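You operate a simulated robot arm through the tools that you are given. There is no shell and no other tool.

You are at the controls of a simulated robot arm. One attempt, no reset.

Task
Top the jar up to its line from the jug.
Fine: lid on the coaster first, jug back, lid on the jar again. Set down upright: blue jug.

The check looks at the end state, three seconds after you hand in, the way a careful person would. Anything else that was tipped, shoved, dropped, spilled or broken makes it a failure. A push-on lid holds only when it is set on centred and level and pressed home; a screw cap is set on level and turned clockwise until tight.

Robot
A 6-joint arm with a two-finger parallel gripper, fixed in place. Base frame: the origin is on the floor under the middle of its stand, x ahead of it, y to its left, z up. Units: m, rad, N and s.
With the tool pointing down near the work surface it reaches from about 0.18 to 0.64 m from the base axis. Its first joint turns from -1.152 to 1.152 rad. Payload 2.7 kg.
The tool frame sits at the grasp point between the pads (the TCP): z along the fingers, y along the line on which they close. The tips reach 0.023 m beyond it. The gripper opens to 0.094 m. The fingers are 0.038 m wide and 0.01 m thick; the gripper's body (0.054 by 0.096 m) begins 0.039 m behind the TCP.
Orientation is told as [roll, pitch, yaw] about the base's x, y, z axes, in that order, counted from this pose: with the fingers straight down and closing along the base's y, the tool's x points along the base's -x, its y along +y and its z along -z.

Tools
- The arm moves only by the tool jog_arm. Its argument "targets" is a list of rows, each a list of 7 numbers: the turn, a rotation vector about the tool's x, y, z in rad, then the shift along the tool's x, y, z in m, then the gripper command, from -1 (fully open) to 1 (shut), values between in proportion. In form: [[rx, ry, rz, tx, ty, tz, gripper], ...]. A call has 1 to 20 rows; each row is the pose to reach, as a shift and turn from the pose commanded when the call began, along the tool's axes at that moment. Rows are played at 5 a second. More than 0.05 m and 0.15 rad between two rows, or a gripper value outside its range, and nothing of the call is played. Where a pose cannot be reached the arm comes as near as it can. A force on the tool above 40 N (or 10 N above the force at the start of the call, whichever is more), or a blocked arm, ends the call early, and 0.2 s more pass. Each finger travels about 0.045 m/s and halts on what it meets, pressing with about 25 N; the grip force reading is that of the motor and also rises with nothing between the fingers. The clock runs only during rows and for 0.2 s after the last one: add rows that repeat a pose to give the fingers time. The reply holds the time, the measured pose of the TCP, the force on the tool along the base axes, the opening and the grip force, in the units named above and with some noise, with the torque about the TCP (base axes, N m) and any sound that the robot's microphone picked up, and new pictures: "show" is both (left out), scene, wrist or none.
- Cameras (640 x 400 px; columns grow to the right, rows downward): "scene" is fixed at [0.0752, -0.427, 1.4105]; the picture's right is [0.80, -0.60, 0.00], its down [-0.30, -0.40, -0.87] and it looks along [0.52, 0.69, -0.50] (base axes); focal length 244 px, centre (320, 200). "wrist" rides on the gripper at [0.086, 0.016, -0.075] in the tool frame; the picture's right is [-0.18, 0.98, 0.00], its down [-0.58, -0.11, -0.81] and it looks along [-0.79, -0.15, 0.59] (tool axes); focal length 243 px, centre (320, 200). There is no depth. A picture from a camera that has moved, and an enlarged one, comes with that camera's place and axes in the base frame and with its lens.
- zoom(camera, box): a new picture of the part [left, top, right, bottom] of that camera's present view, enlarged. It takes no simulated time.
- finish_job(): hands the job in; it is judged then, once.

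Nothing tells you positions but the pictures and the camera data. Unless the task says otherwise, let go and move clear before handing in.

The tools are called after "Call:" by a JSON object that holds its "op" and its "data". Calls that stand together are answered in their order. jog_arm: Moves the arm, as the interface text tells. Its arguments: {"type":"object","properties":{"targets":{"type":"array","items":{"type":"array","items":{"type":"number"}}},"show":{"type":"string","enum":["both","scene","wrist","none"]}},"required":["targets"]} The other tools are called the same way: zoom (camera, box) takes an enlarged picture of a part of a camera's view; finish_job () hands the job in.

At the start:

```text
t: 0.0
tool_pos: [0.2297, 0.1819, 1.326]
orientation: [0.001, -0.001, 0.002]
ft_force: [-0.1, 0.6, -0.5]
moment: [-0.05, 0.0, 0.02]
finger_gap: 0.0939
grip_force: 0.0
```

scene: 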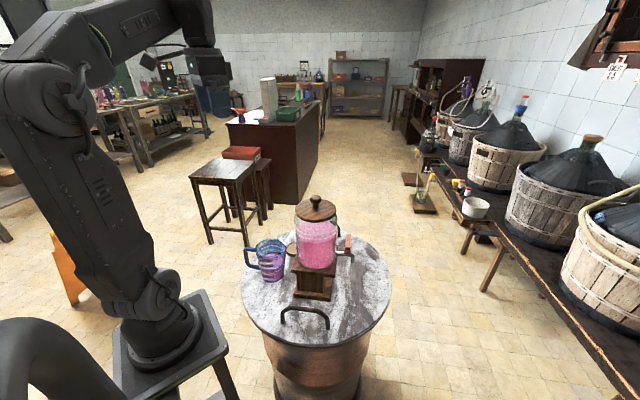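
wrist: 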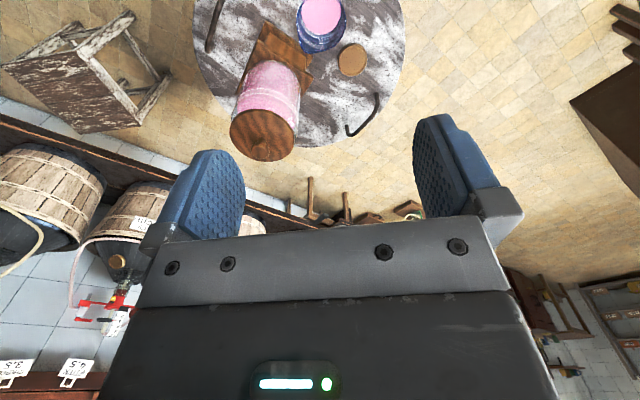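

I see a round barrel table with a lidded pink jar on a wooden stand, a blue jug beside it with pink liquid, and a coaster. I'll zoom in for detail before moving.

Call:
{"op": "zoom", "data": {"camera": "scene", "box": [230, 180, 400, 350]}}

Call:
{"op": "zoom", "data": {"camera": "wrist", "box": [180, 0, 420, 170]}}

Call:
{"op": "zoom", "data": {"camera": "scene", "box": [280, 185, 370, 305]}}

```text
2.35 times, centred on (315, 265) of scene
camera zoom: at [0.0752, -0.427, 1.4105], right [0.8, -0.6, 0.0], down [-0.3, -0.4, -0.87], along [0.52, 0.69, -0.5], focal length 575 px, centre (332, 47)
```

zoom: 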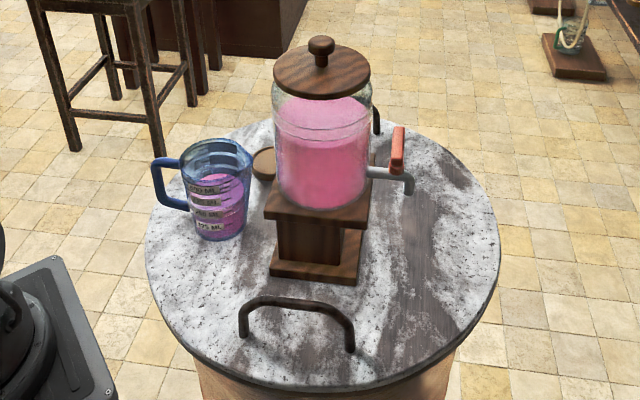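

```text
2.35 times, centred on (300, 85) of wrist
camera zoom: at [0.1444, 0.1966, 1.4019], right [0.18, 0.98, 0.0], down [0.58, -0.11, 0.81], along [0.79, -0.15, -0.59], focal length 571 px, centre (367, 471)
```

zoom: 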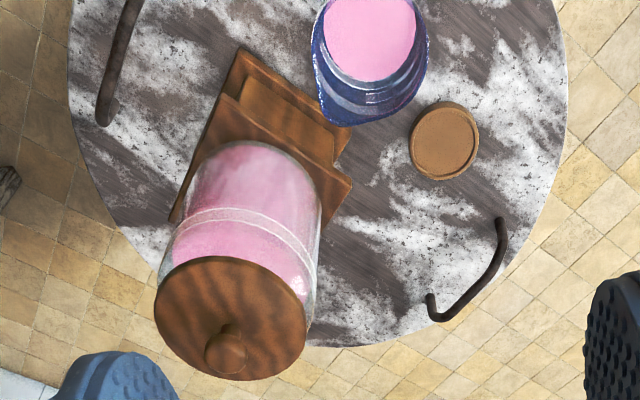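

```text
3.33 times, centred on (325, 245) of scene
camera zoom: at [0.0752, -0.427, 1.4105], right [0.8, -0.6, 0.0], down [-0.3, -0.4, -0.87], along [0.52, 0.69, -0.5], focal length 815 px, centre (303, 50)
```

zoom: 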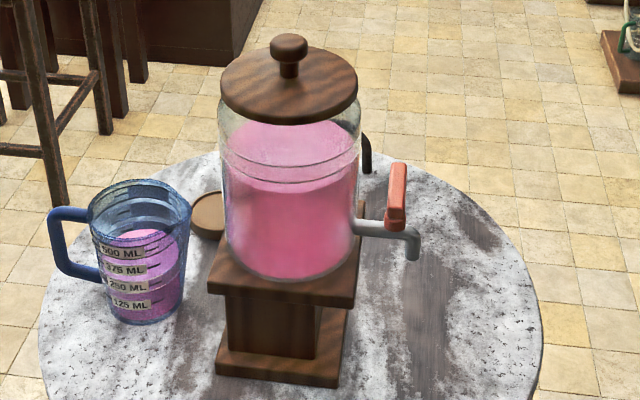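

The jar's lid knob looks to be near (0.41, 0.04, 1.08), the coaster near (0.43, 0.22, 0.77), and the jug near (0.30, 0.125). I'll zoom further on the fill line and jug before moving.

Call:
{"op": "zoom", "data": {"camera": "scene", "box": [290, 190, 354, 230]}}

Call:
{"op": "zoom", "data": {"camera": "scene", "box": [240, 225, 304, 285]}}

Call:
{"op": "zoom", "data": {"camera": "scene", "box": [290, 225, 370, 305]}}

Call:
{"op": "zoom", "data": {"camera": "wrist", "box": [220, 50, 320, 170]}}

```text
10.00 times, centred on (322, 210) of scene
camera zoom: at [0.0752, -0.427, 1.4105], right [0.8, -0.6, 0.0], down [-0.3, -0.4, -0.87], along [0.52, 0.69, -0.5], focal length 2444 px, centre (300, 100)
```

zoom: 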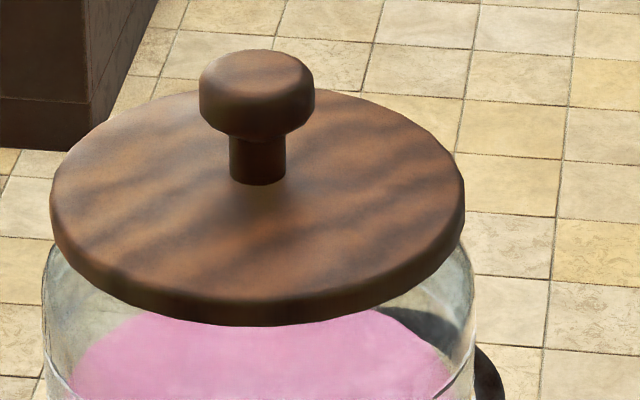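

```text
6.67 times, centred on (272, 255) of scene
camera zoom: at [0.0752, -0.427, 1.4105], right [0.8, -0.6, 0.0], down [-0.3, -0.4, -0.87], along [0.52, 0.69, -0.5], focal length 1630 px, centre (640, -167)
```

zoom: 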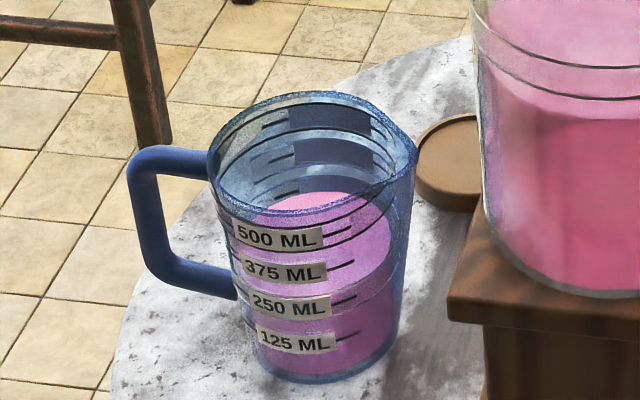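

```text
5.00 times, centred on (330, 265) of scene
camera zoom: at [0.0752, -0.427, 1.4105], right [0.8, -0.6, 0.0], down [-0.3, -0.4, -0.87], along [0.52, 0.69, -0.5], focal length 1222 px, centre (270, -125)
```

zoom: 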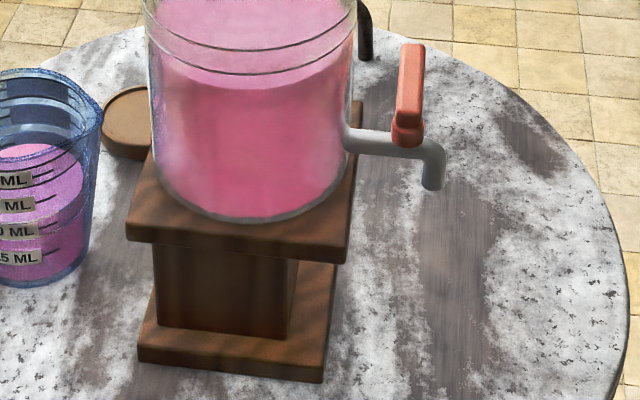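

```text
3.33 times, centred on (270, 110) of wrist
camera zoom: at [0.1444, 0.1966, 1.4019], right [0.18, 0.98, 0.0], down [0.58, -0.11, 0.81], along [0.79, -0.15, -0.59], focal length 809 px, centre (487, 500)
```

zoom: 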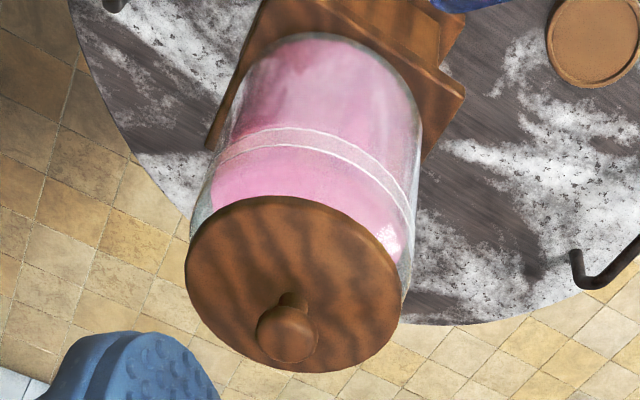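

The jar carries a two-line band around z≈0.99–1.006 and the liquid sits a little below it (≈0.979); the knob centre is at about (0.412, 0.039, 1.079). I'll move the gripper above the knob and look.

Call:
{"op": "jog_arm", "data": {"targets": [[0, 0, 0, -0.026, -0.0204, 0.014, -1], [0, 0, 0, -0.052, -0.0408, 0.028, -1], [0, 0, 0, -0.078, -0.0612, 0.042, -1], [0, 0, 0, -0.104, -0.0816, 0.056, -1], [0, 0, 0, -0.13, -0.102, 0.07, -1], [0, 0, 0, -0.156, -0.1224, 0.084, -1], [0, 0, 0, -0.182, -0.143, 0.1, -1], [0, 0, 0, -0.182, -0.143, 0.126, -1], [0, 0, 0, -0.182, -0.143, 0.126, -1]]}}

```text
t: 2.0
tool_pos: [0.4128, 0.038, 1.2002]
orientation: [0.002, -0.001, 0.002]
ft_force: [-0.1, 0.0, 0.8]
moment: [0.01, 0.02, -0.02]
finger_gap: 0.094
grip_force: 0.1
camera wrist: at [0.3268, 0.0534, 1.2759], right [0.18, 0.98, 0.0], down [0.58, -0.11, 0.81], along [0.79, -0.15, -0.59], focal length 243 px, centre (320, 200)
```

scene: 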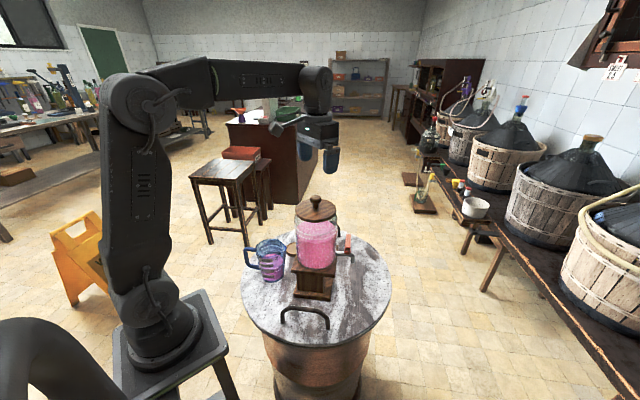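
wrist: 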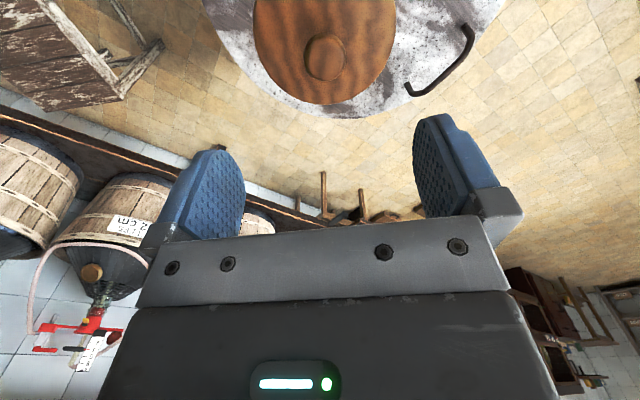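

The gripper is above the lid. Before lifting it I'll back the camera off to survey the jug, handle and coaster precisely.

Call:
{"op": "jog_arm", "data": {"targets": [[0, 0, 0, 0.0355, 0.0187, 0, -1], [0, 0, 0, 0.071, 0.0373, 0, -1], [0, 0, 0, 0.1065, 0.056, 0, -1], [0, 0, 0, 0.142, 0.0747, 0, -1], [0, 0, 0, 0.1775, 0.0933, 0, -1], [0, 0, 0, 0.213, 0.112, 0, -1], [0, 0, 0, 0.213, 0.112, 0.04, -1], [0, 0, 0, 0.213, 0.112, 0.04, -1]], "show": "wrist"}}

```text
t: 3.8
tool_pos: [0.2036, 0.1525, 1.1575]
orientation: [0.001, -0.003, 0.001]
ft_force: [0.2, 0.3, 0.6]
moment: [0.02, -0.02, 0.02]
finger_gap: 0.0939
grip_force: 0.1
camera wrist: at [0.1163, 0.1681, 1.2333], right [0.18, 0.98, 0.0], down [0.58, -0.11, 0.81], along [0.79, -0.15, -0.59], focal length 243 px, centre (320, 200)
```

wrist: 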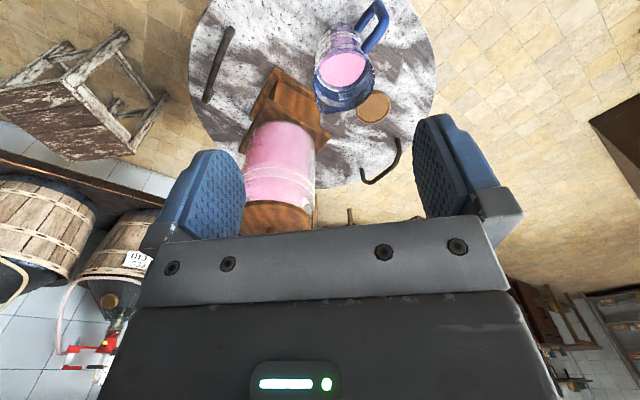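

Call:
{"op": "zoom", "data": {"camera": "wrist", "box": [290, 0, 420, 130]}}

Call:
{"op": "zoom", "data": {"camera": "wrist", "box": [180, 0, 440, 200]}}

Call:
{"op": "zoom", "data": {"camera": "scene", "box": [230, 220, 400, 350]}}

```text
3.08 times, centred on (355, 65) of wrist
camera zoom: at [0.1163, 0.1681, 1.2333], right [0.18, 0.98, 0.0], down [0.58, -0.11, 0.81], along [0.79, -0.15, -0.59], focal length 746 px, centre (212, 615)
```

zoom: 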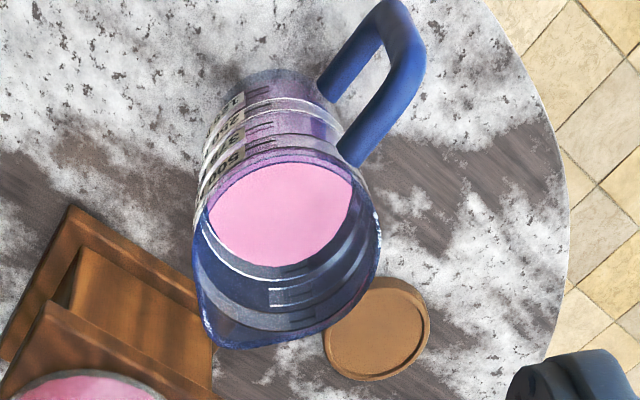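

```text
2.00 times, centred on (310, 100) of wrist
camera zoom: at [0.1163, 0.1681, 1.2333], right [0.18, 0.98, 0.0], down [0.58, -0.11, 0.81], along [0.79, -0.15, -0.59], focal length 485 px, centre (340, 400)
```

zoom: 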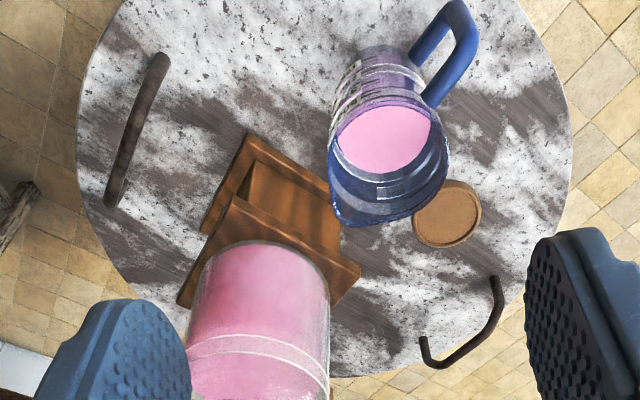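

```text
3.08 times, centred on (315, 285) of scene
camera zoom: at [0.0752, -0.427, 1.4105], right [0.8, -0.6, 0.0], down [-0.3, -0.4, -0.87], along [0.52, 0.69, -0.5], focal length 752 px, centre (335, -62)
```

zoom: 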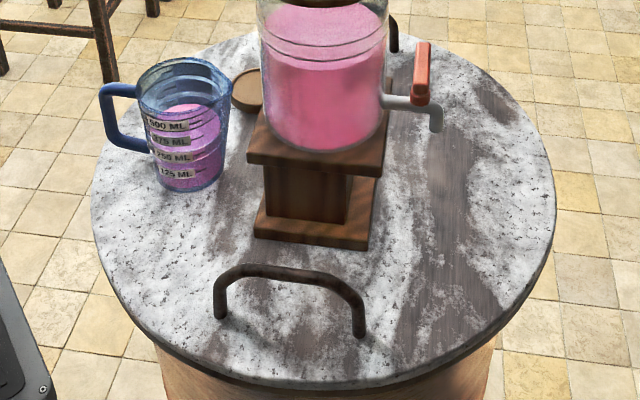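

The coaster comes out near (0.425, 0.22) and the jug near (0.295, 0.15), but the two cameras disagree by about 2 cm in y. I'll check the cameras against the known gripper position.

Call:
{"op": "zoom", "data": {"camera": "scene", "box": [170, 130, 270, 230]}}

Call:
{"op": "zoom", "data": {"camera": "scene", "box": [0, 0, 640, 400]}}

Call:
{"op": "zoom", "data": {"camera": "wrist", "box": [150, 90, 510, 270]}}

```text
4.00 times, centred on (220, 180) of scene
camera zoom: at [0.0752, -0.427, 1.4105], right [0.8, -0.6, 0.0], down [-0.3, -0.4, -0.87], along [0.52, 0.69, -0.5], focal length 978 px, centre (720, 280)
```

zoom: 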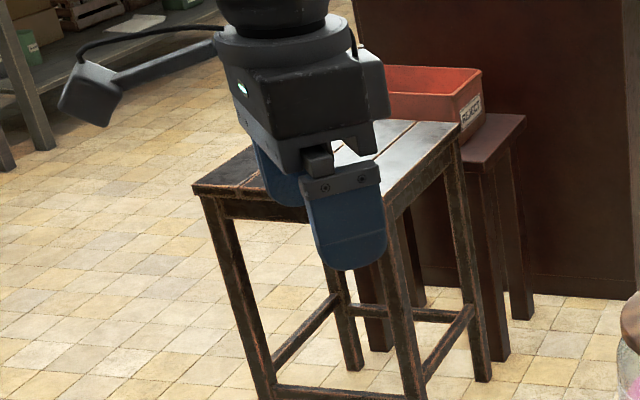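

```text
1.00 times, centred on (320, 200) of scene (not enlarged: the box is as wide or as high as the picture)
camera zoom: at [0.0752, -0.427, 1.4105], right [0.8, -0.6, 0.0], down [-0.3, -0.4, -0.87], along [0.52, 0.69, -0.5], focal length 244 px, centre (320, 200)
```

zoom: 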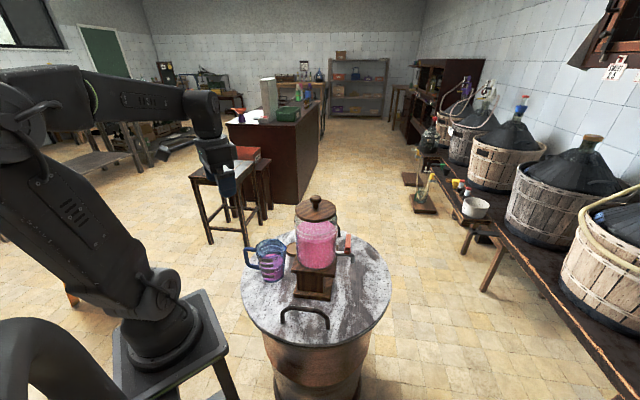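

```text
1.78 times, centred on (330, 180) of wrist
camera zoom: at [0.1163, 0.1681, 1.2333], right [0.18, 0.98, 0.0], down [0.58, -0.11, 0.81], along [0.79, -0.15, -0.59], focal length 431 px, centre (302, 236)
```

zoom: 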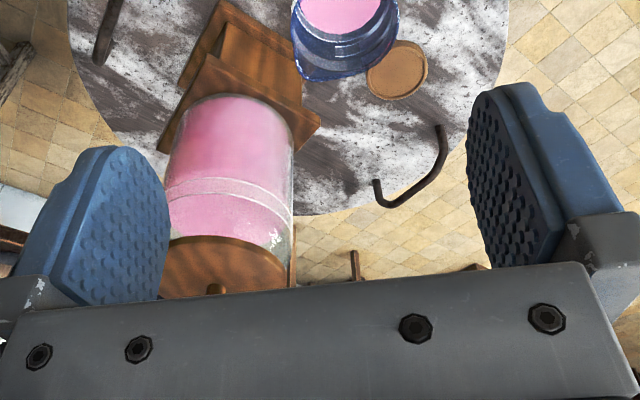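

Comparing the views, the table top comes out at z≈0.742, with the coaster at about (0.446, 0.226) and the jug near (0.308, 0.158). Next I'll go back over the knob at (0.4125, 0.040) and descend partway.

Call:
{"op": "jog_arm", "data": {"targets": [[0, 0, 0, 0, 0, -0.04, -1], [0, 0, 0, -0.0356, -0.0185, -0.04, -1], [0, 0, 0, -0.0713, -0.037, -0.04, -1], [0, 0, 0, -0.1069, -0.0555, -0.04, -1], [0, 0, 0, -0.1425, -0.074, -0.04, -1], [0, 0, 0, -0.1782, -0.0924, -0.04, -1], [0, 0, 0, -0.2138, -0.1109, -0.04, -1], [0, 0, 0, -0.2138, -0.1109, -0.04, -1], [0, 0, 0, -0.2138, -0.1109, -0.005, -1], [0, 0, 0, -0.2138, -0.1109, 0.025, -1], [0, 0, 0, -0.2138, -0.1109, 0.025, -1], [0, 0, 0, -0.2138, -0.1109, 0.025, -1]]}}

```text
t: 6.4
tool_pos: [0.4128, 0.038, 1.1341]
orientation: [0.003, -0.001, 0.003]
ft_force: [-0.3, 0.2, -0.8]
moment: [-0.04, 0.01, 0.0]
finger_gap: 0.0938
grip_force: 0.1
camera wrist: at [0.3272, 0.0536, 1.2098], right [0.18, 0.98, 0.0], down [0.58, -0.11, 0.81], along [0.79, -0.15, -0.59], focal length 243 px, centre (320, 200)
```

scene: 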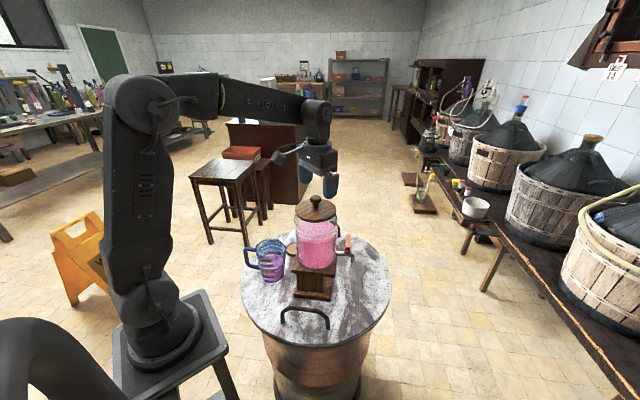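
wrist: 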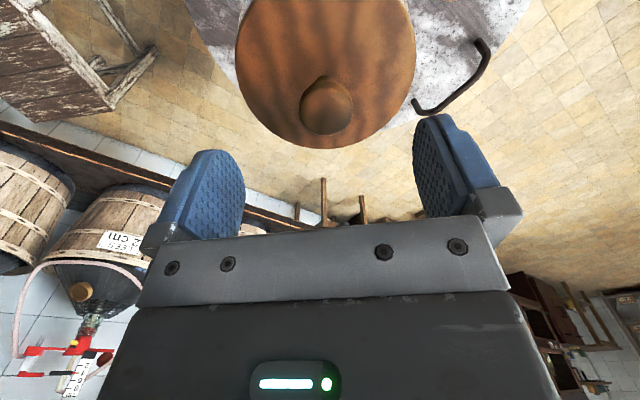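

Call:
{"op": "zoom", "data": {"camera": "wrist", "box": [220, 30, 440, 170]}}

Call:
{"op": "zoom", "data": {"camera": "scene", "box": [280, 140, 360, 240]}}

```text
2.86 times, centred on (330, 100) of wrist
camera zoom: at [0.3272, 0.0536, 1.2098], right [0.18, 0.98, 0.0], down [0.58, -0.11, 0.81], along [0.79, -0.15, -0.59], focal length 693 px, centre (291, 486)
```

zoom: 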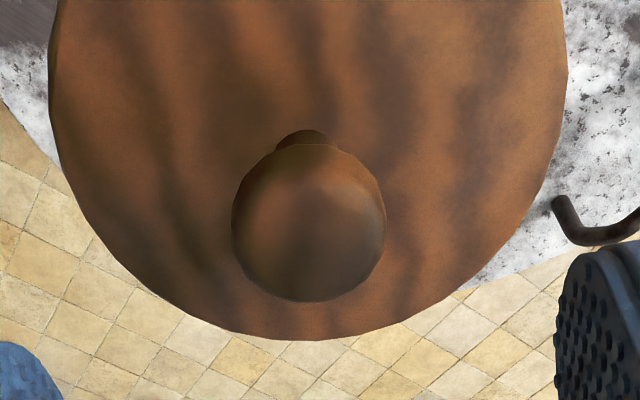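

```text
4.00 times, centred on (320, 190) of scene
camera zoom: at [0.0752, -0.427, 1.4105], right [0.8, -0.6, 0.0], down [-0.3, -0.4, -0.87], along [0.52, 0.69, -0.5], focal length 978 px, centre (320, 240)
```

zoom: 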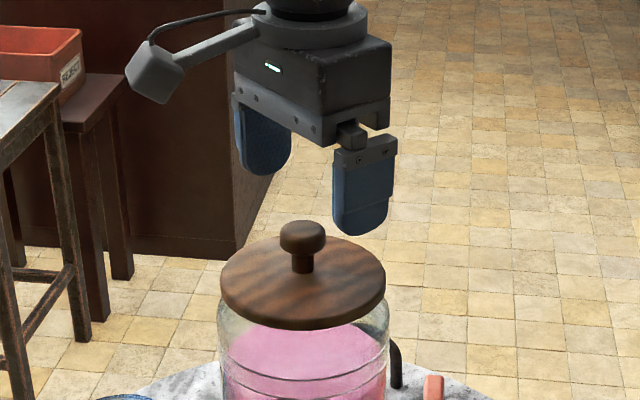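

The knob sits at about (0.412, 0.041), head around z 1.067–1.086. I'll descend to TCP z≈1.081 and close on it.

Call:
{"op": "jog_arm", "data": {"targets": [[0, 0, 0, 0, 0.0025, 0.02, -1], [0, 0, 0, 0, 0.0025, 0.04, -1], [0, 0, 0, 0, 0.0025, 0.053, -1], [0, 0, 0, 0, 0.0025, 0.053, -1]]}}

```text
t: 7.4
tool_pos: [0.4141, 0.0417, 1.0803]
orientation: [0.002, -0.002, 0.001]
ft_force: [0.5, 0.2, 0.5]
moment: [0.01, -0.02, 0.01]
finger_gap: 0.0939
grip_force: 0.0
camera wrist: at [0.3281, 0.0574, 1.1565], right [0.18, 0.98, 0.0], down [0.58, -0.11, 0.81], along [0.79, -0.15, -0.59], focal length 243 px, centre (320, 200)
```

scene: 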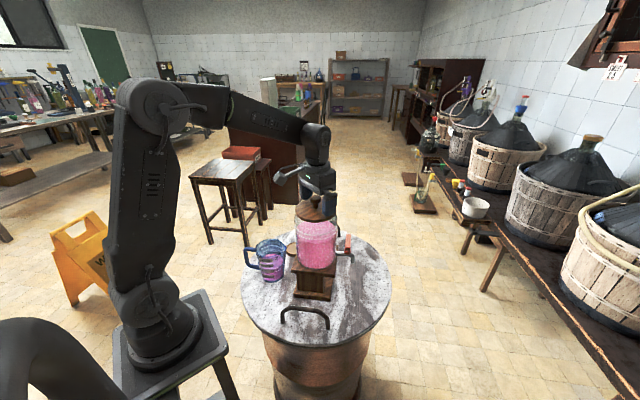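
wrist: 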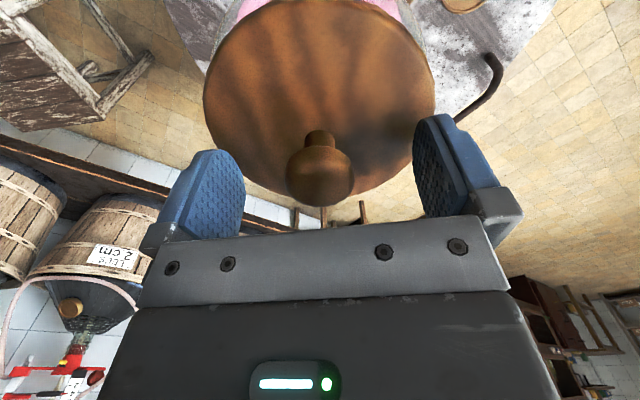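

The knob is centred between the pads. Closing on it now.

Call:
{"op": "jog_arm", "data": {"targets": [[0, 0, 0, 0, 0, 0, 1], [0, 0, 0, 0, 0, 0, 1], [0, 0, 0, 0, 0, 0, 1], [0, 0, 0, 0, 0, 0, 1], [0, 0, 0, 0, 0, 0, 1], [0, 0, 0, 0, 0, 0, 1], [0, 0, 0, 0, 0, 0, 1]]}}

```text
t: 9.0
tool_pos: [0.4155, 0.0408, 1.0803]
orientation: [0.001, -0.004, 0.002]
ft_force: [0.4, 0.3, 1.3]
moment: [0.0, 0.0, 0.03]
finger_gap: 0.0304
grip_force: 25.1
camera wrist: at [0.3282, 0.0573, 1.1568], right [0.18, 0.98, 0.0], down [0.58, -0.11, 0.81], along [0.79, -0.15, -0.59], focal length 243 px, centre (320, 200)
```

scene: 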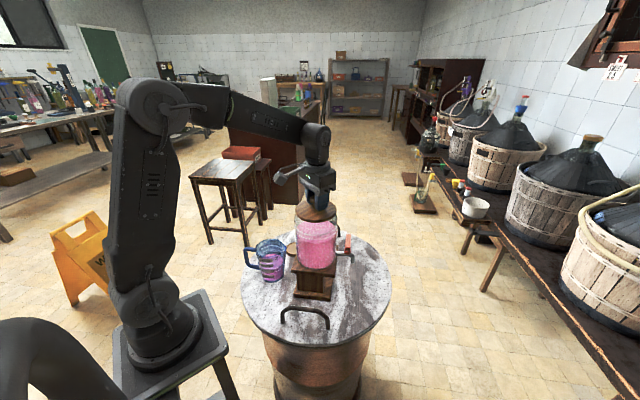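
wrist: 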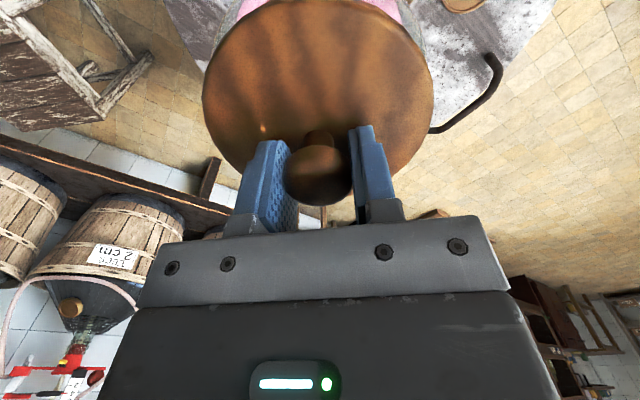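

The knob is held (gap 0.030, 25 N). I'll lift gently and watch whether the lid comes free.

Call:
{"op": "jog_arm", "data": {"targets": [[0, 0, 0, 0, 0, -0.005, 1], [0, 0, 0, 0, 0, -0.01, 1], [0, 0, 0, 0, 0, -0.015, 1], [0, 0, 0, 0, 0, -0.02, 1], [0, 0, 0, 0, 0, -0.02, 1]]}}

Call:
{"op": "zoom", "data": {"camera": "scene", "box": [280, 160, 360, 240]}}

```text
t: 10.2
tool_pos: [0.4135, 0.0418, 1.1022]
orientation: [0.002, -0.001, 0.003]
ft_force: [-0.2, -0.8, -0.9]
moment: [-0.01, 0.0, -0.02]
finger_gap: 0.0304
grip_force: 24.7
camera wrist: at [0.328, 0.0579, 1.1783], right [0.18, 0.98, 0.0], down [0.58, -0.11, 0.81], along [0.79, -0.15, -0.59], focal length 243 px, centre (320, 200)
```

scene: 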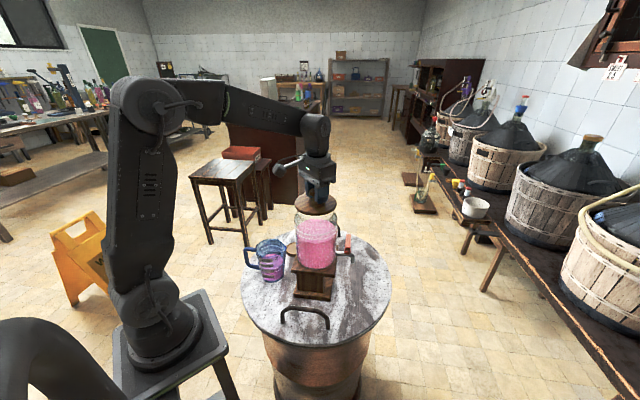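
wrist: 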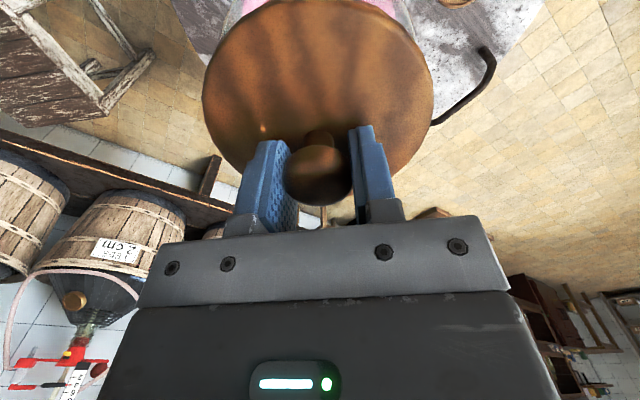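

```text
5.00 times, centred on (320, 200) of scene
camera zoom: at [0.0752, -0.427, 1.4105], right [0.8, -0.6, 0.0], down [-0.3, -0.4, -0.87], along [0.52, 0.69, -0.5], focal length 1222 px, centre (320, 200)
```

zoom: 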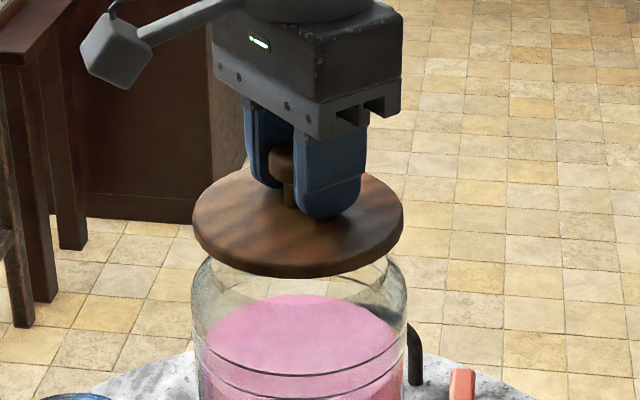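

The lid is free and held level. Before placing it I'll shift to a spot where the camera can see past the lid to the coaster.

Call:
{"op": "jog_arm", "data": {"targets": [[0, 0, 0, 0, 0, -0.03, 1], [0, 0, 0, 0.034, -0.014, -0.03, 1], [0, 0, 0, 0.068, -0.028, -0.03, 1], [0, 0, 0, 0.1025, -0.0425, -0.03, 1], [0, 0, 0, 0.1025, -0.0425, -0.03, 1], [0, 0, 0, 0.1025, -0.0425, -0.03, 1]]}}

Call:
{"op": "zoom", "data": {"camera": "wrist", "box": [380, 0, 540, 100]}}

Call:
{"op": "zoom", "data": {"camera": "scene", "box": [280, 200, 360, 290]}}

```text
t: 11.6
tool_pos: [0.3112, -0.0009, 1.132]
orientation: [0.001, -0.004, 0.002]
ft_force: [1.2, -0.2, -1.2]
moment: [0.04, -0.03, -0.01]
finger_gap: 0.0302
grip_force: 24.9
camera wrist: at [0.2232, 0.0141, 1.2085], right [0.18, 0.98, 0.0], down [0.58, -0.11, 0.81], along [0.79, -0.15, -0.59], focal length 243 px, centre (320, 200)
```

scene: 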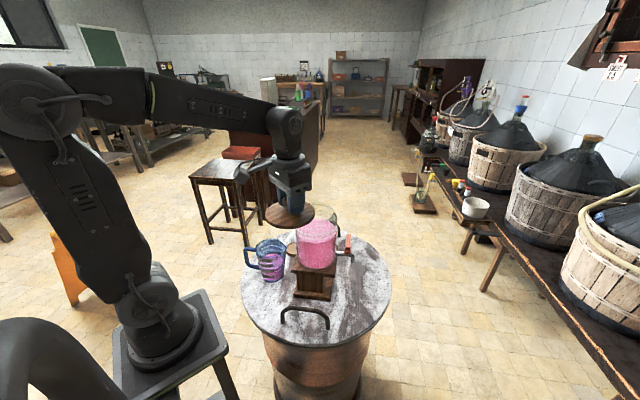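
wrist: 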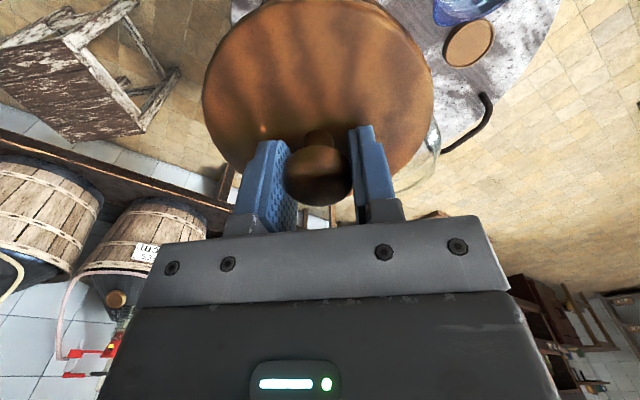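

```text
4.00 times, centred on (460, 50) of wrist
camera zoom: at [0.2232, 0.0141, 1.2085], right [0.18, 0.98, 0.0], down [0.58, -0.11, 0.81], along [0.79, -0.15, -0.59], focal length 970 px, centre (-240, 800)
```

zoom: 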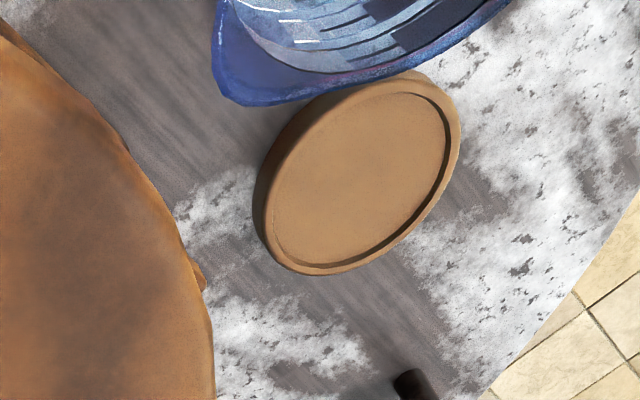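

```text
4.44 times, centred on (320, 245) of scene
camera zoom: at [0.0752, -0.427, 1.4105], right [0.8, -0.6, 0.0], down [-0.3, -0.4, -0.87], along [0.52, 0.69, -0.5], focal length 1086 px, centre (320, 0)
```

zoom: 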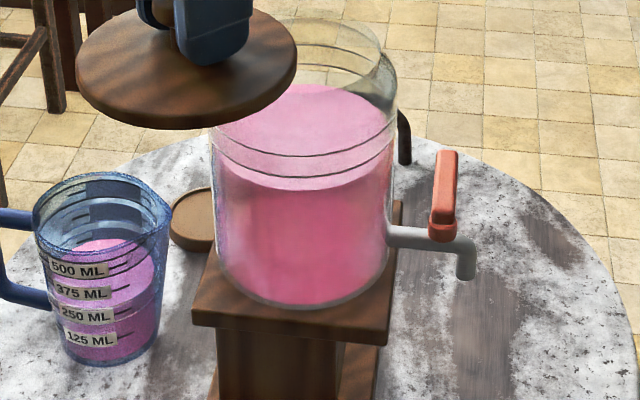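

The coaster (a shallow dish) averages out at about (0.441, 0.227, top ≈0.75). I'll carry the lid over it at height, yawing so the camera boom swings away from the jug.

Call:
{"op": "jog_arm", "data": {"targets": [[0, 0, 0.071, -0.0188, 0.0325, 0, 1], [0, 0, 0.143, -0.0376, 0.065, 0, 1], [0, 0, 0.214, -0.0564, 0.0975, 0, 1], [0, 0, 0.286, -0.0751, 0.13, 0, 1], [0, 0, 0.357, -0.0939, 0.1625, 0, 1], [0, 0, 0.429, -0.1127, 0.195, 0, 1], [0, 0, 0.5, -0.1315, 0.2275, 0, 1], [0, 0, 0.5, -0.1315, 0.2275, 0.045, 1], [0, 0, 0.5, -0.1315, 0.2275, 0.09, 1], [0, 0, 0.5, -0.1315, 0.2275, 0.135, 1], [0, 0, 0.5, -0.1315, 0.2275, 0.18, 1], [0, 0, 0.5, -0.1315, 0.2275, 0.22, 1], [0, 0, 0.5, -0.1315, 0.2275, 0.22, 1], [0, 0, 0.5, -0.1315, 0.2275, 0.22, 1]]}}

Call:
{"op": "zoom", "data": {"camera": "scene", "box": [250, 180, 350, 290]}}

```text
t: 14.6
tool_pos: [0.4403, 0.2269, 0.9125]
orientation: [0.002, 0.0, -0.501]
ft_force: [-0.6, 0.3, -1.2]
moment: [-0.02, 0.0, -0.06]
finger_gap: 0.0305
grip_force: 24.8
camera wrist: at [0.3715, 0.2817, 0.9879], right [0.63, 0.78, 0.0], down [0.46, -0.38, 0.81], along [0.63, -0.51, -0.59], focal length 243 px, centre (320, 200)
```

scene: 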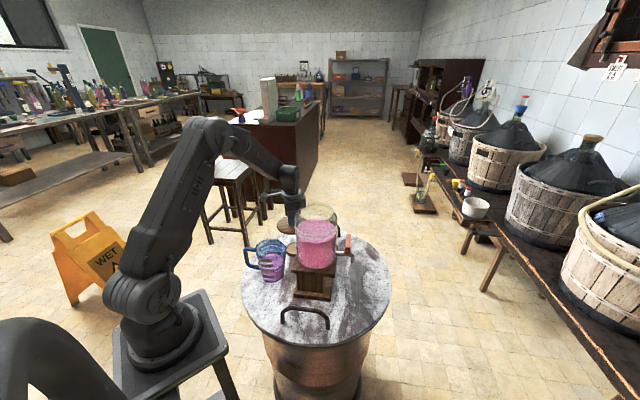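
wrist: 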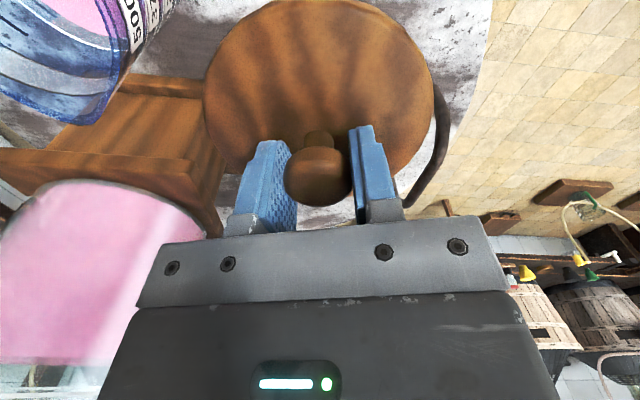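

```text
3.64 times, centred on (300, 235) of scene
camera zoom: at [0.0752, -0.427, 1.4105], right [0.8, -0.6, 0.0], down [-0.3, -0.4, -0.87], along [0.52, 0.69, -0.5], focal length 889 px, centre (393, 73)
```

zoom: 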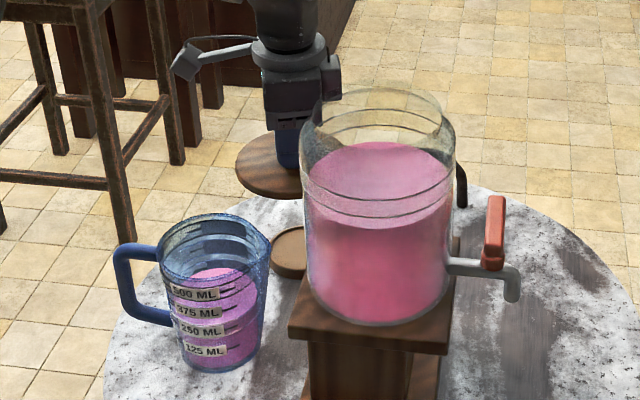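

The lid hangs over the coaster, well clear of the jug and jar. I'll descend most of the way, then creep down to contact.

Call:
{"op": "jog_arm", "data": {"targets": [[0, 0, 0, 0, 0, 0.03, 1], [0, 0, 0, 0, 0, 0.06, 1], [0, 0, 0, 0, 0, 0.085, 1], [0, 0, 0, 0, 0, 0.095, 1], [0, 0, 0, 0, 0, 0.095, 1]]}}

Call:
{"op": "zoom", "data": {"camera": "scene", "box": [250, 200, 330, 280]}}

```text
t: 15.8
tool_pos: [0.4431, 0.2316, 0.8166]
orientation: [0.001, 0.0, -0.499]
ft_force: [1.1, 0.9, -0.1]
moment: [-0.02, -0.02, 0.0]
finger_gap: 0.0304
grip_force: 25.2
camera wrist: at [0.3744, 0.2861, 0.8929], right [0.63, 0.78, 0.0], down [0.46, -0.38, 0.81], along [0.63, -0.51, -0.59], focal length 243 px, centre (320, 200)
```

scene: 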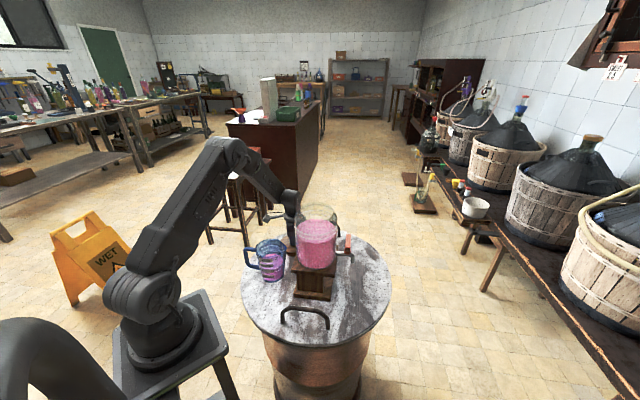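
wrist: 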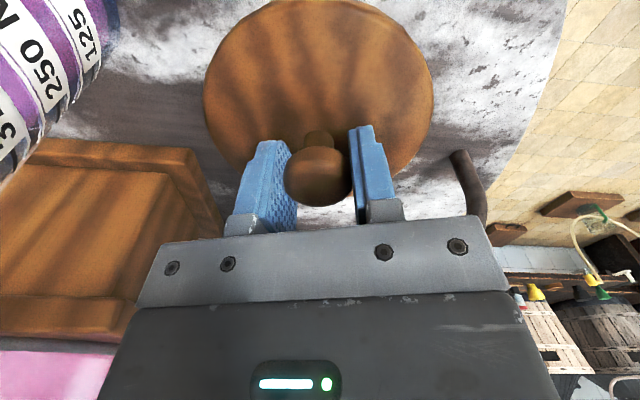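

```text
5.00 times, centred on (290, 240) of scene
camera zoom: at [0.0752, -0.427, 1.4105], right [0.8, -0.6, 0.0], down [-0.3, -0.4, -0.87], along [0.52, 0.69, -0.5], focal length 1222 px, centre (470, 0)
```

zoom: 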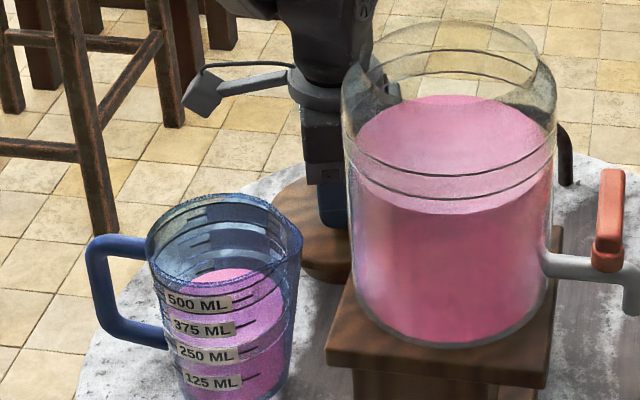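

The lid now hides the coaster and sits about a couple of centimetres above it. Creeping down until contact.

Call:
{"op": "jog_arm", "data": {"targets": [[0, 0, 0, 0, 0, 0.004, 1], [0, 0, 0, 0, 0, 0.008, 1], [0, 0, 0, 0, 0, 0.011, 1], [0, 0, 0, 0, 0, 0.014, 1], [0, 0, 0, 0, 0, 0.017, 1], [0, 0, 0, 0, 0, 0.017, 1]]}}

Call:
{"op": "zoom", "data": {"camera": "scene", "box": [250, 200, 330, 280]}}

```text
t: 16.7
tool_pos: [0.4451, 0.2303, 0.81]
orientation: [0.007, -0.003, -0.496]
ft_force: [-1.1, -1.2, 7.1]
moment: [-0.06, -0.09, 0.02]
finger_gap: 0.0304
grip_force: 25.5
stopped in row 4: the force on the tool passed its limit at 44 N (the readings are from after the stop); the commanded pose is now the measured one
camera wrist: at [0.3767, 0.2853, 0.8857], right [0.63, 0.78, 0.01], down [0.45, -0.38, 0.81], along [0.63, -0.51, -0.59], focal length 243 px, centre (320, 200)
```

scene: 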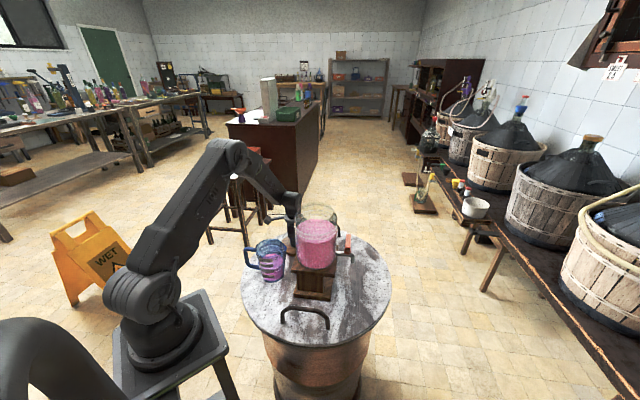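
wrist: 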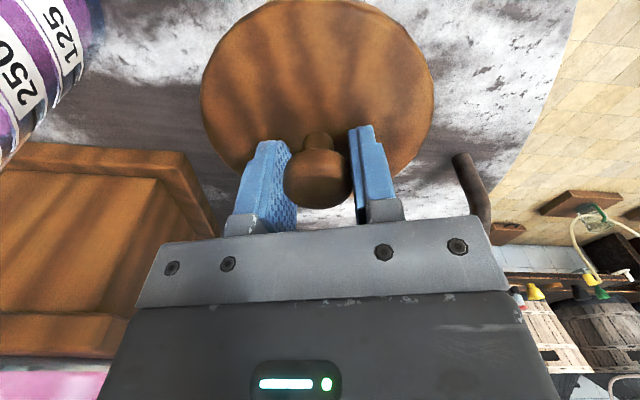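

```text
5.00 times, centred on (290, 240) of scene
camera zoom: at [0.0751, -0.4271, 1.4105], right [0.8, -0.6, 0.0], down [-0.3, -0.4, -0.87], along [0.52, 0.69, -0.5], focal length 1222 px, centre (470, 0)
```

zoom: 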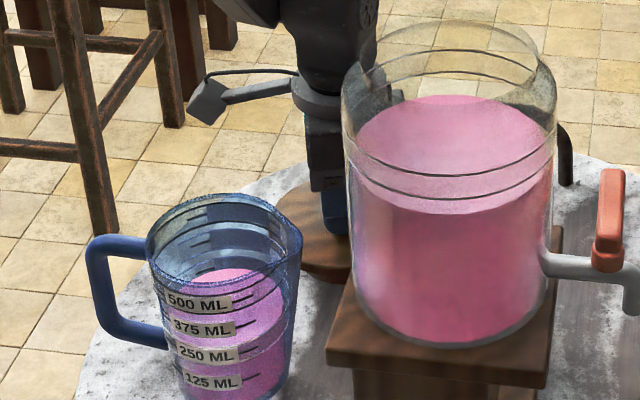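

Contact was felt at z≈0.81 with the lid resting on the coaster. I'll open the fingers to release the knob.

Call:
{"op": "jog_arm", "data": {"targets": [[0, 0, 0, 0, 0, 0, 0.3], [0, 0, 0, 0, 0, 0, -0.2], [0, 0, 0, 0, 0, 0, -0.6], [0, 0, 0, 0, 0, 0, -1], [0, 0, 0, 0, 0, 0, -1], [0, 0, 0, 0, 0, 0, -1]]}}

Call:
{"op": "zoom", "data": {"camera": "wrist", "box": [180, 0, 480, 220]}}

```text
t: 18.1
tool_pos: [0.4441, 0.2296, 0.8082]
orientation: [0.005, -0.002, -0.499]
ft_force: [0.3, 0.0, 3.7]
moment: [-0.17, 0.08, 0.01]
finger_gap: 0.0942
grip_force: 0.1
camera wrist: at [0.3761, 0.2848, 0.8842], right [0.63, 0.78, 0.01], down [0.46, -0.38, 0.81], along [0.63, -0.51, -0.59], focal length 243 px, centre (320, 200)
```

scene: 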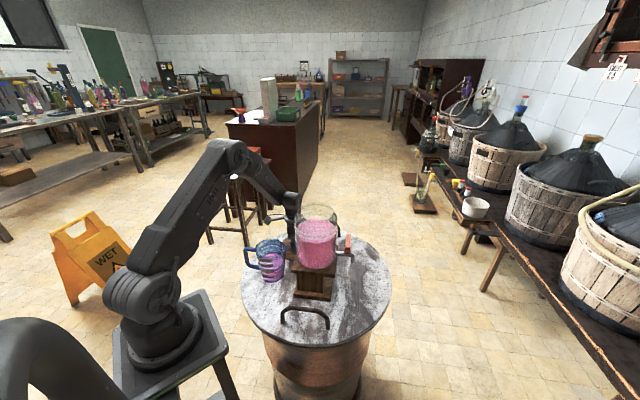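
wrist: 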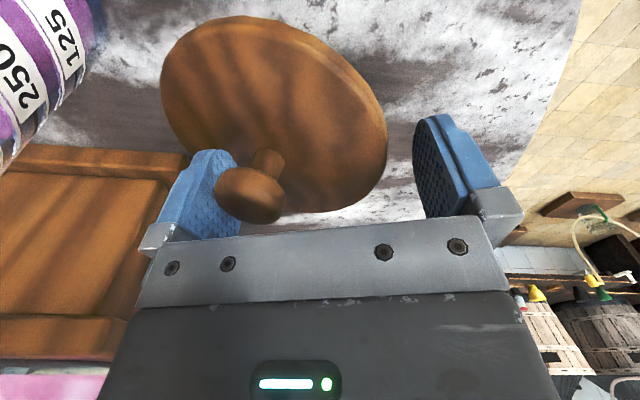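

```text
1.82 times, centred on (330, 110) of wrist
camera zoom: at [0.3761, 0.2848, 0.8842], right [0.63, 0.78, 0.01], down [0.46, -0.38, 0.81], along [0.63, -0.51, -0.59], focal length 441 px, centre (302, 364)
```

zoom: 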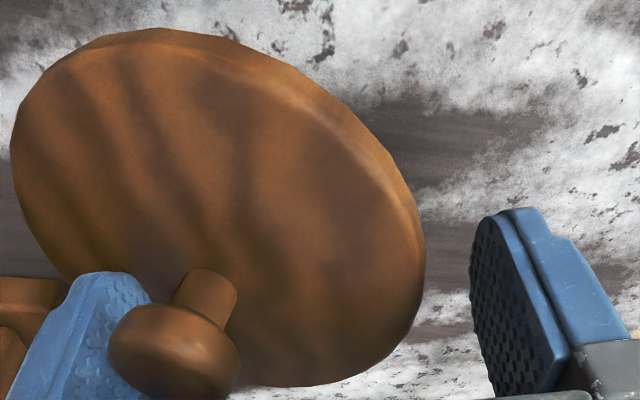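

After release the lid has tilted and is leaning against one finger, so it isn't seated flat on the coaster. I'll look closely before moving anything.

Call:
{"op": "zoom", "data": {"camera": "scene", "box": [265, 210, 315, 260]}}

Call:
{"op": "zoom", "data": {"camera": "wrist", "box": [140, 0, 300, 100]}}

Call:
{"op": "zoom", "data": {"camera": "wrist", "box": [200, 120, 420, 240]}}

```text
8.00 times, centred on (290, 235) of scene
camera zoom: at [0.0752, -0.427, 1.4105], right [0.8, -0.6, 0.0], down [-0.3, -0.4, -0.87], along [0.52, 0.69, -0.5], focal length 1955 px, centre (560, -80)
```

zoom: 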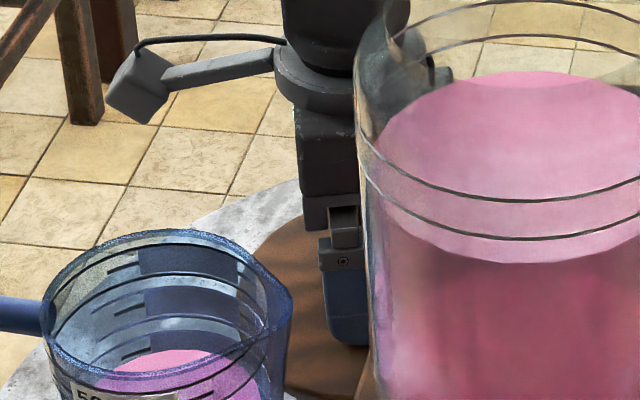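

```text
4.00 times, centred on (220, 50) of wrist
camera zoom: at [0.3761, 0.2848, 0.8842], right [0.63, 0.78, 0.01], down [0.46, -0.38, 0.81], along [0.63, -0.51, -0.59], focal length 970 px, centre (720, 800)
```

zoom: 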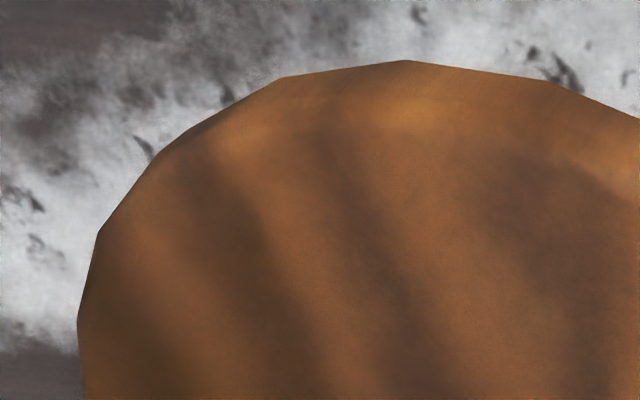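

```text
2.91 times, centred on (310, 180) of wrist
camera zoom: at [0.3761, 0.2848, 0.8842], right [0.63, 0.78, 0.01], down [0.46, -0.38, 0.81], along [0.63, -0.51, -0.59], focal length 706 px, centre (349, 258)
```

zoom: 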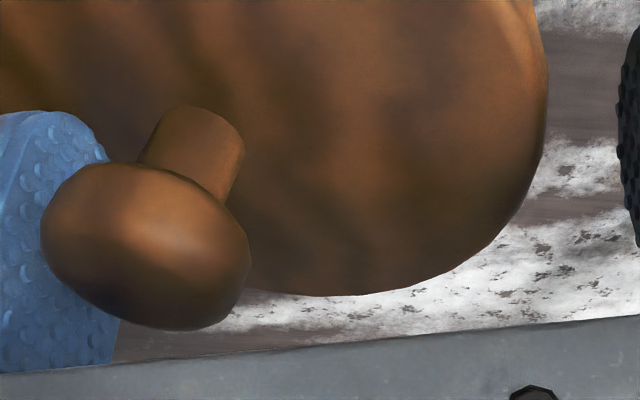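

The fingertip is pressing the lid's edge beyond the coaster (3.7 N upward at the left finger), so it has see-sawed; its weight is still on the coaster side. I'll raise very slowly so it settles back flat.

Call:
{"op": "jog_arm", "data": {"targets": [[0, 0, 0, 0, 0, -0.001, -1], [0, 0, 0, 0, 0, -0.002, -1], [0, 0, 0, 0, 0, -0.003, -1], [0, 0, 0, 0, 0, -0.004, -1], [0, 0, 0, 0, 0, -0.005, -1], [0, 0, 0, 0, 0, -0.006, -1], [0, 0, 0, 0, 0, -0.007, -1], [0, 0, 0, 0, 0, -0.008, -1], [0, 0, 0, 0, 0, -0.008, -1]]}}

```text
t: 20.1
tool_pos: [0.4452, 0.2305, 0.8144]
orientation: [0.006, -0.003, -0.498]
ft_force: [0.2, 0.0, -0.5]
moment: [-0.02, -0.01, -0.03]
finger_gap: 0.0939
grip_force: 0.1
camera wrist: at [0.3762, 0.285, 0.8918], right [0.63, 0.78, 0.01], down [0.45, -0.38, 0.81], along [0.63, -0.51, -0.59], focal length 243 px, centre (320, 200)
```

scene: 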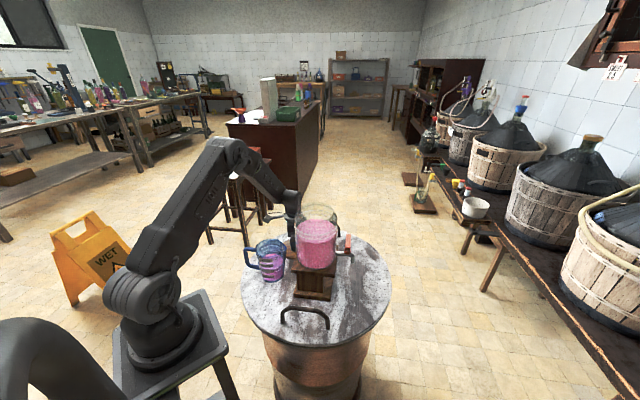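
wrist: 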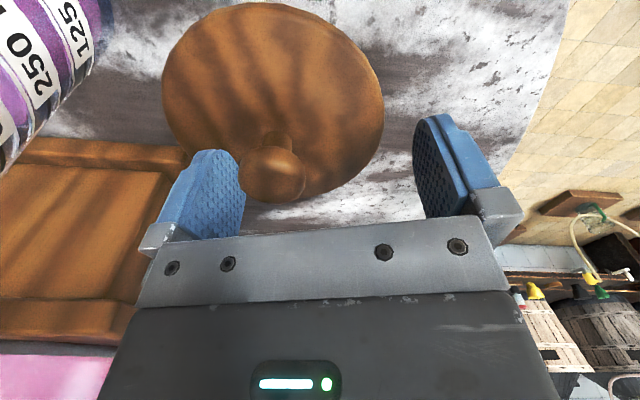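

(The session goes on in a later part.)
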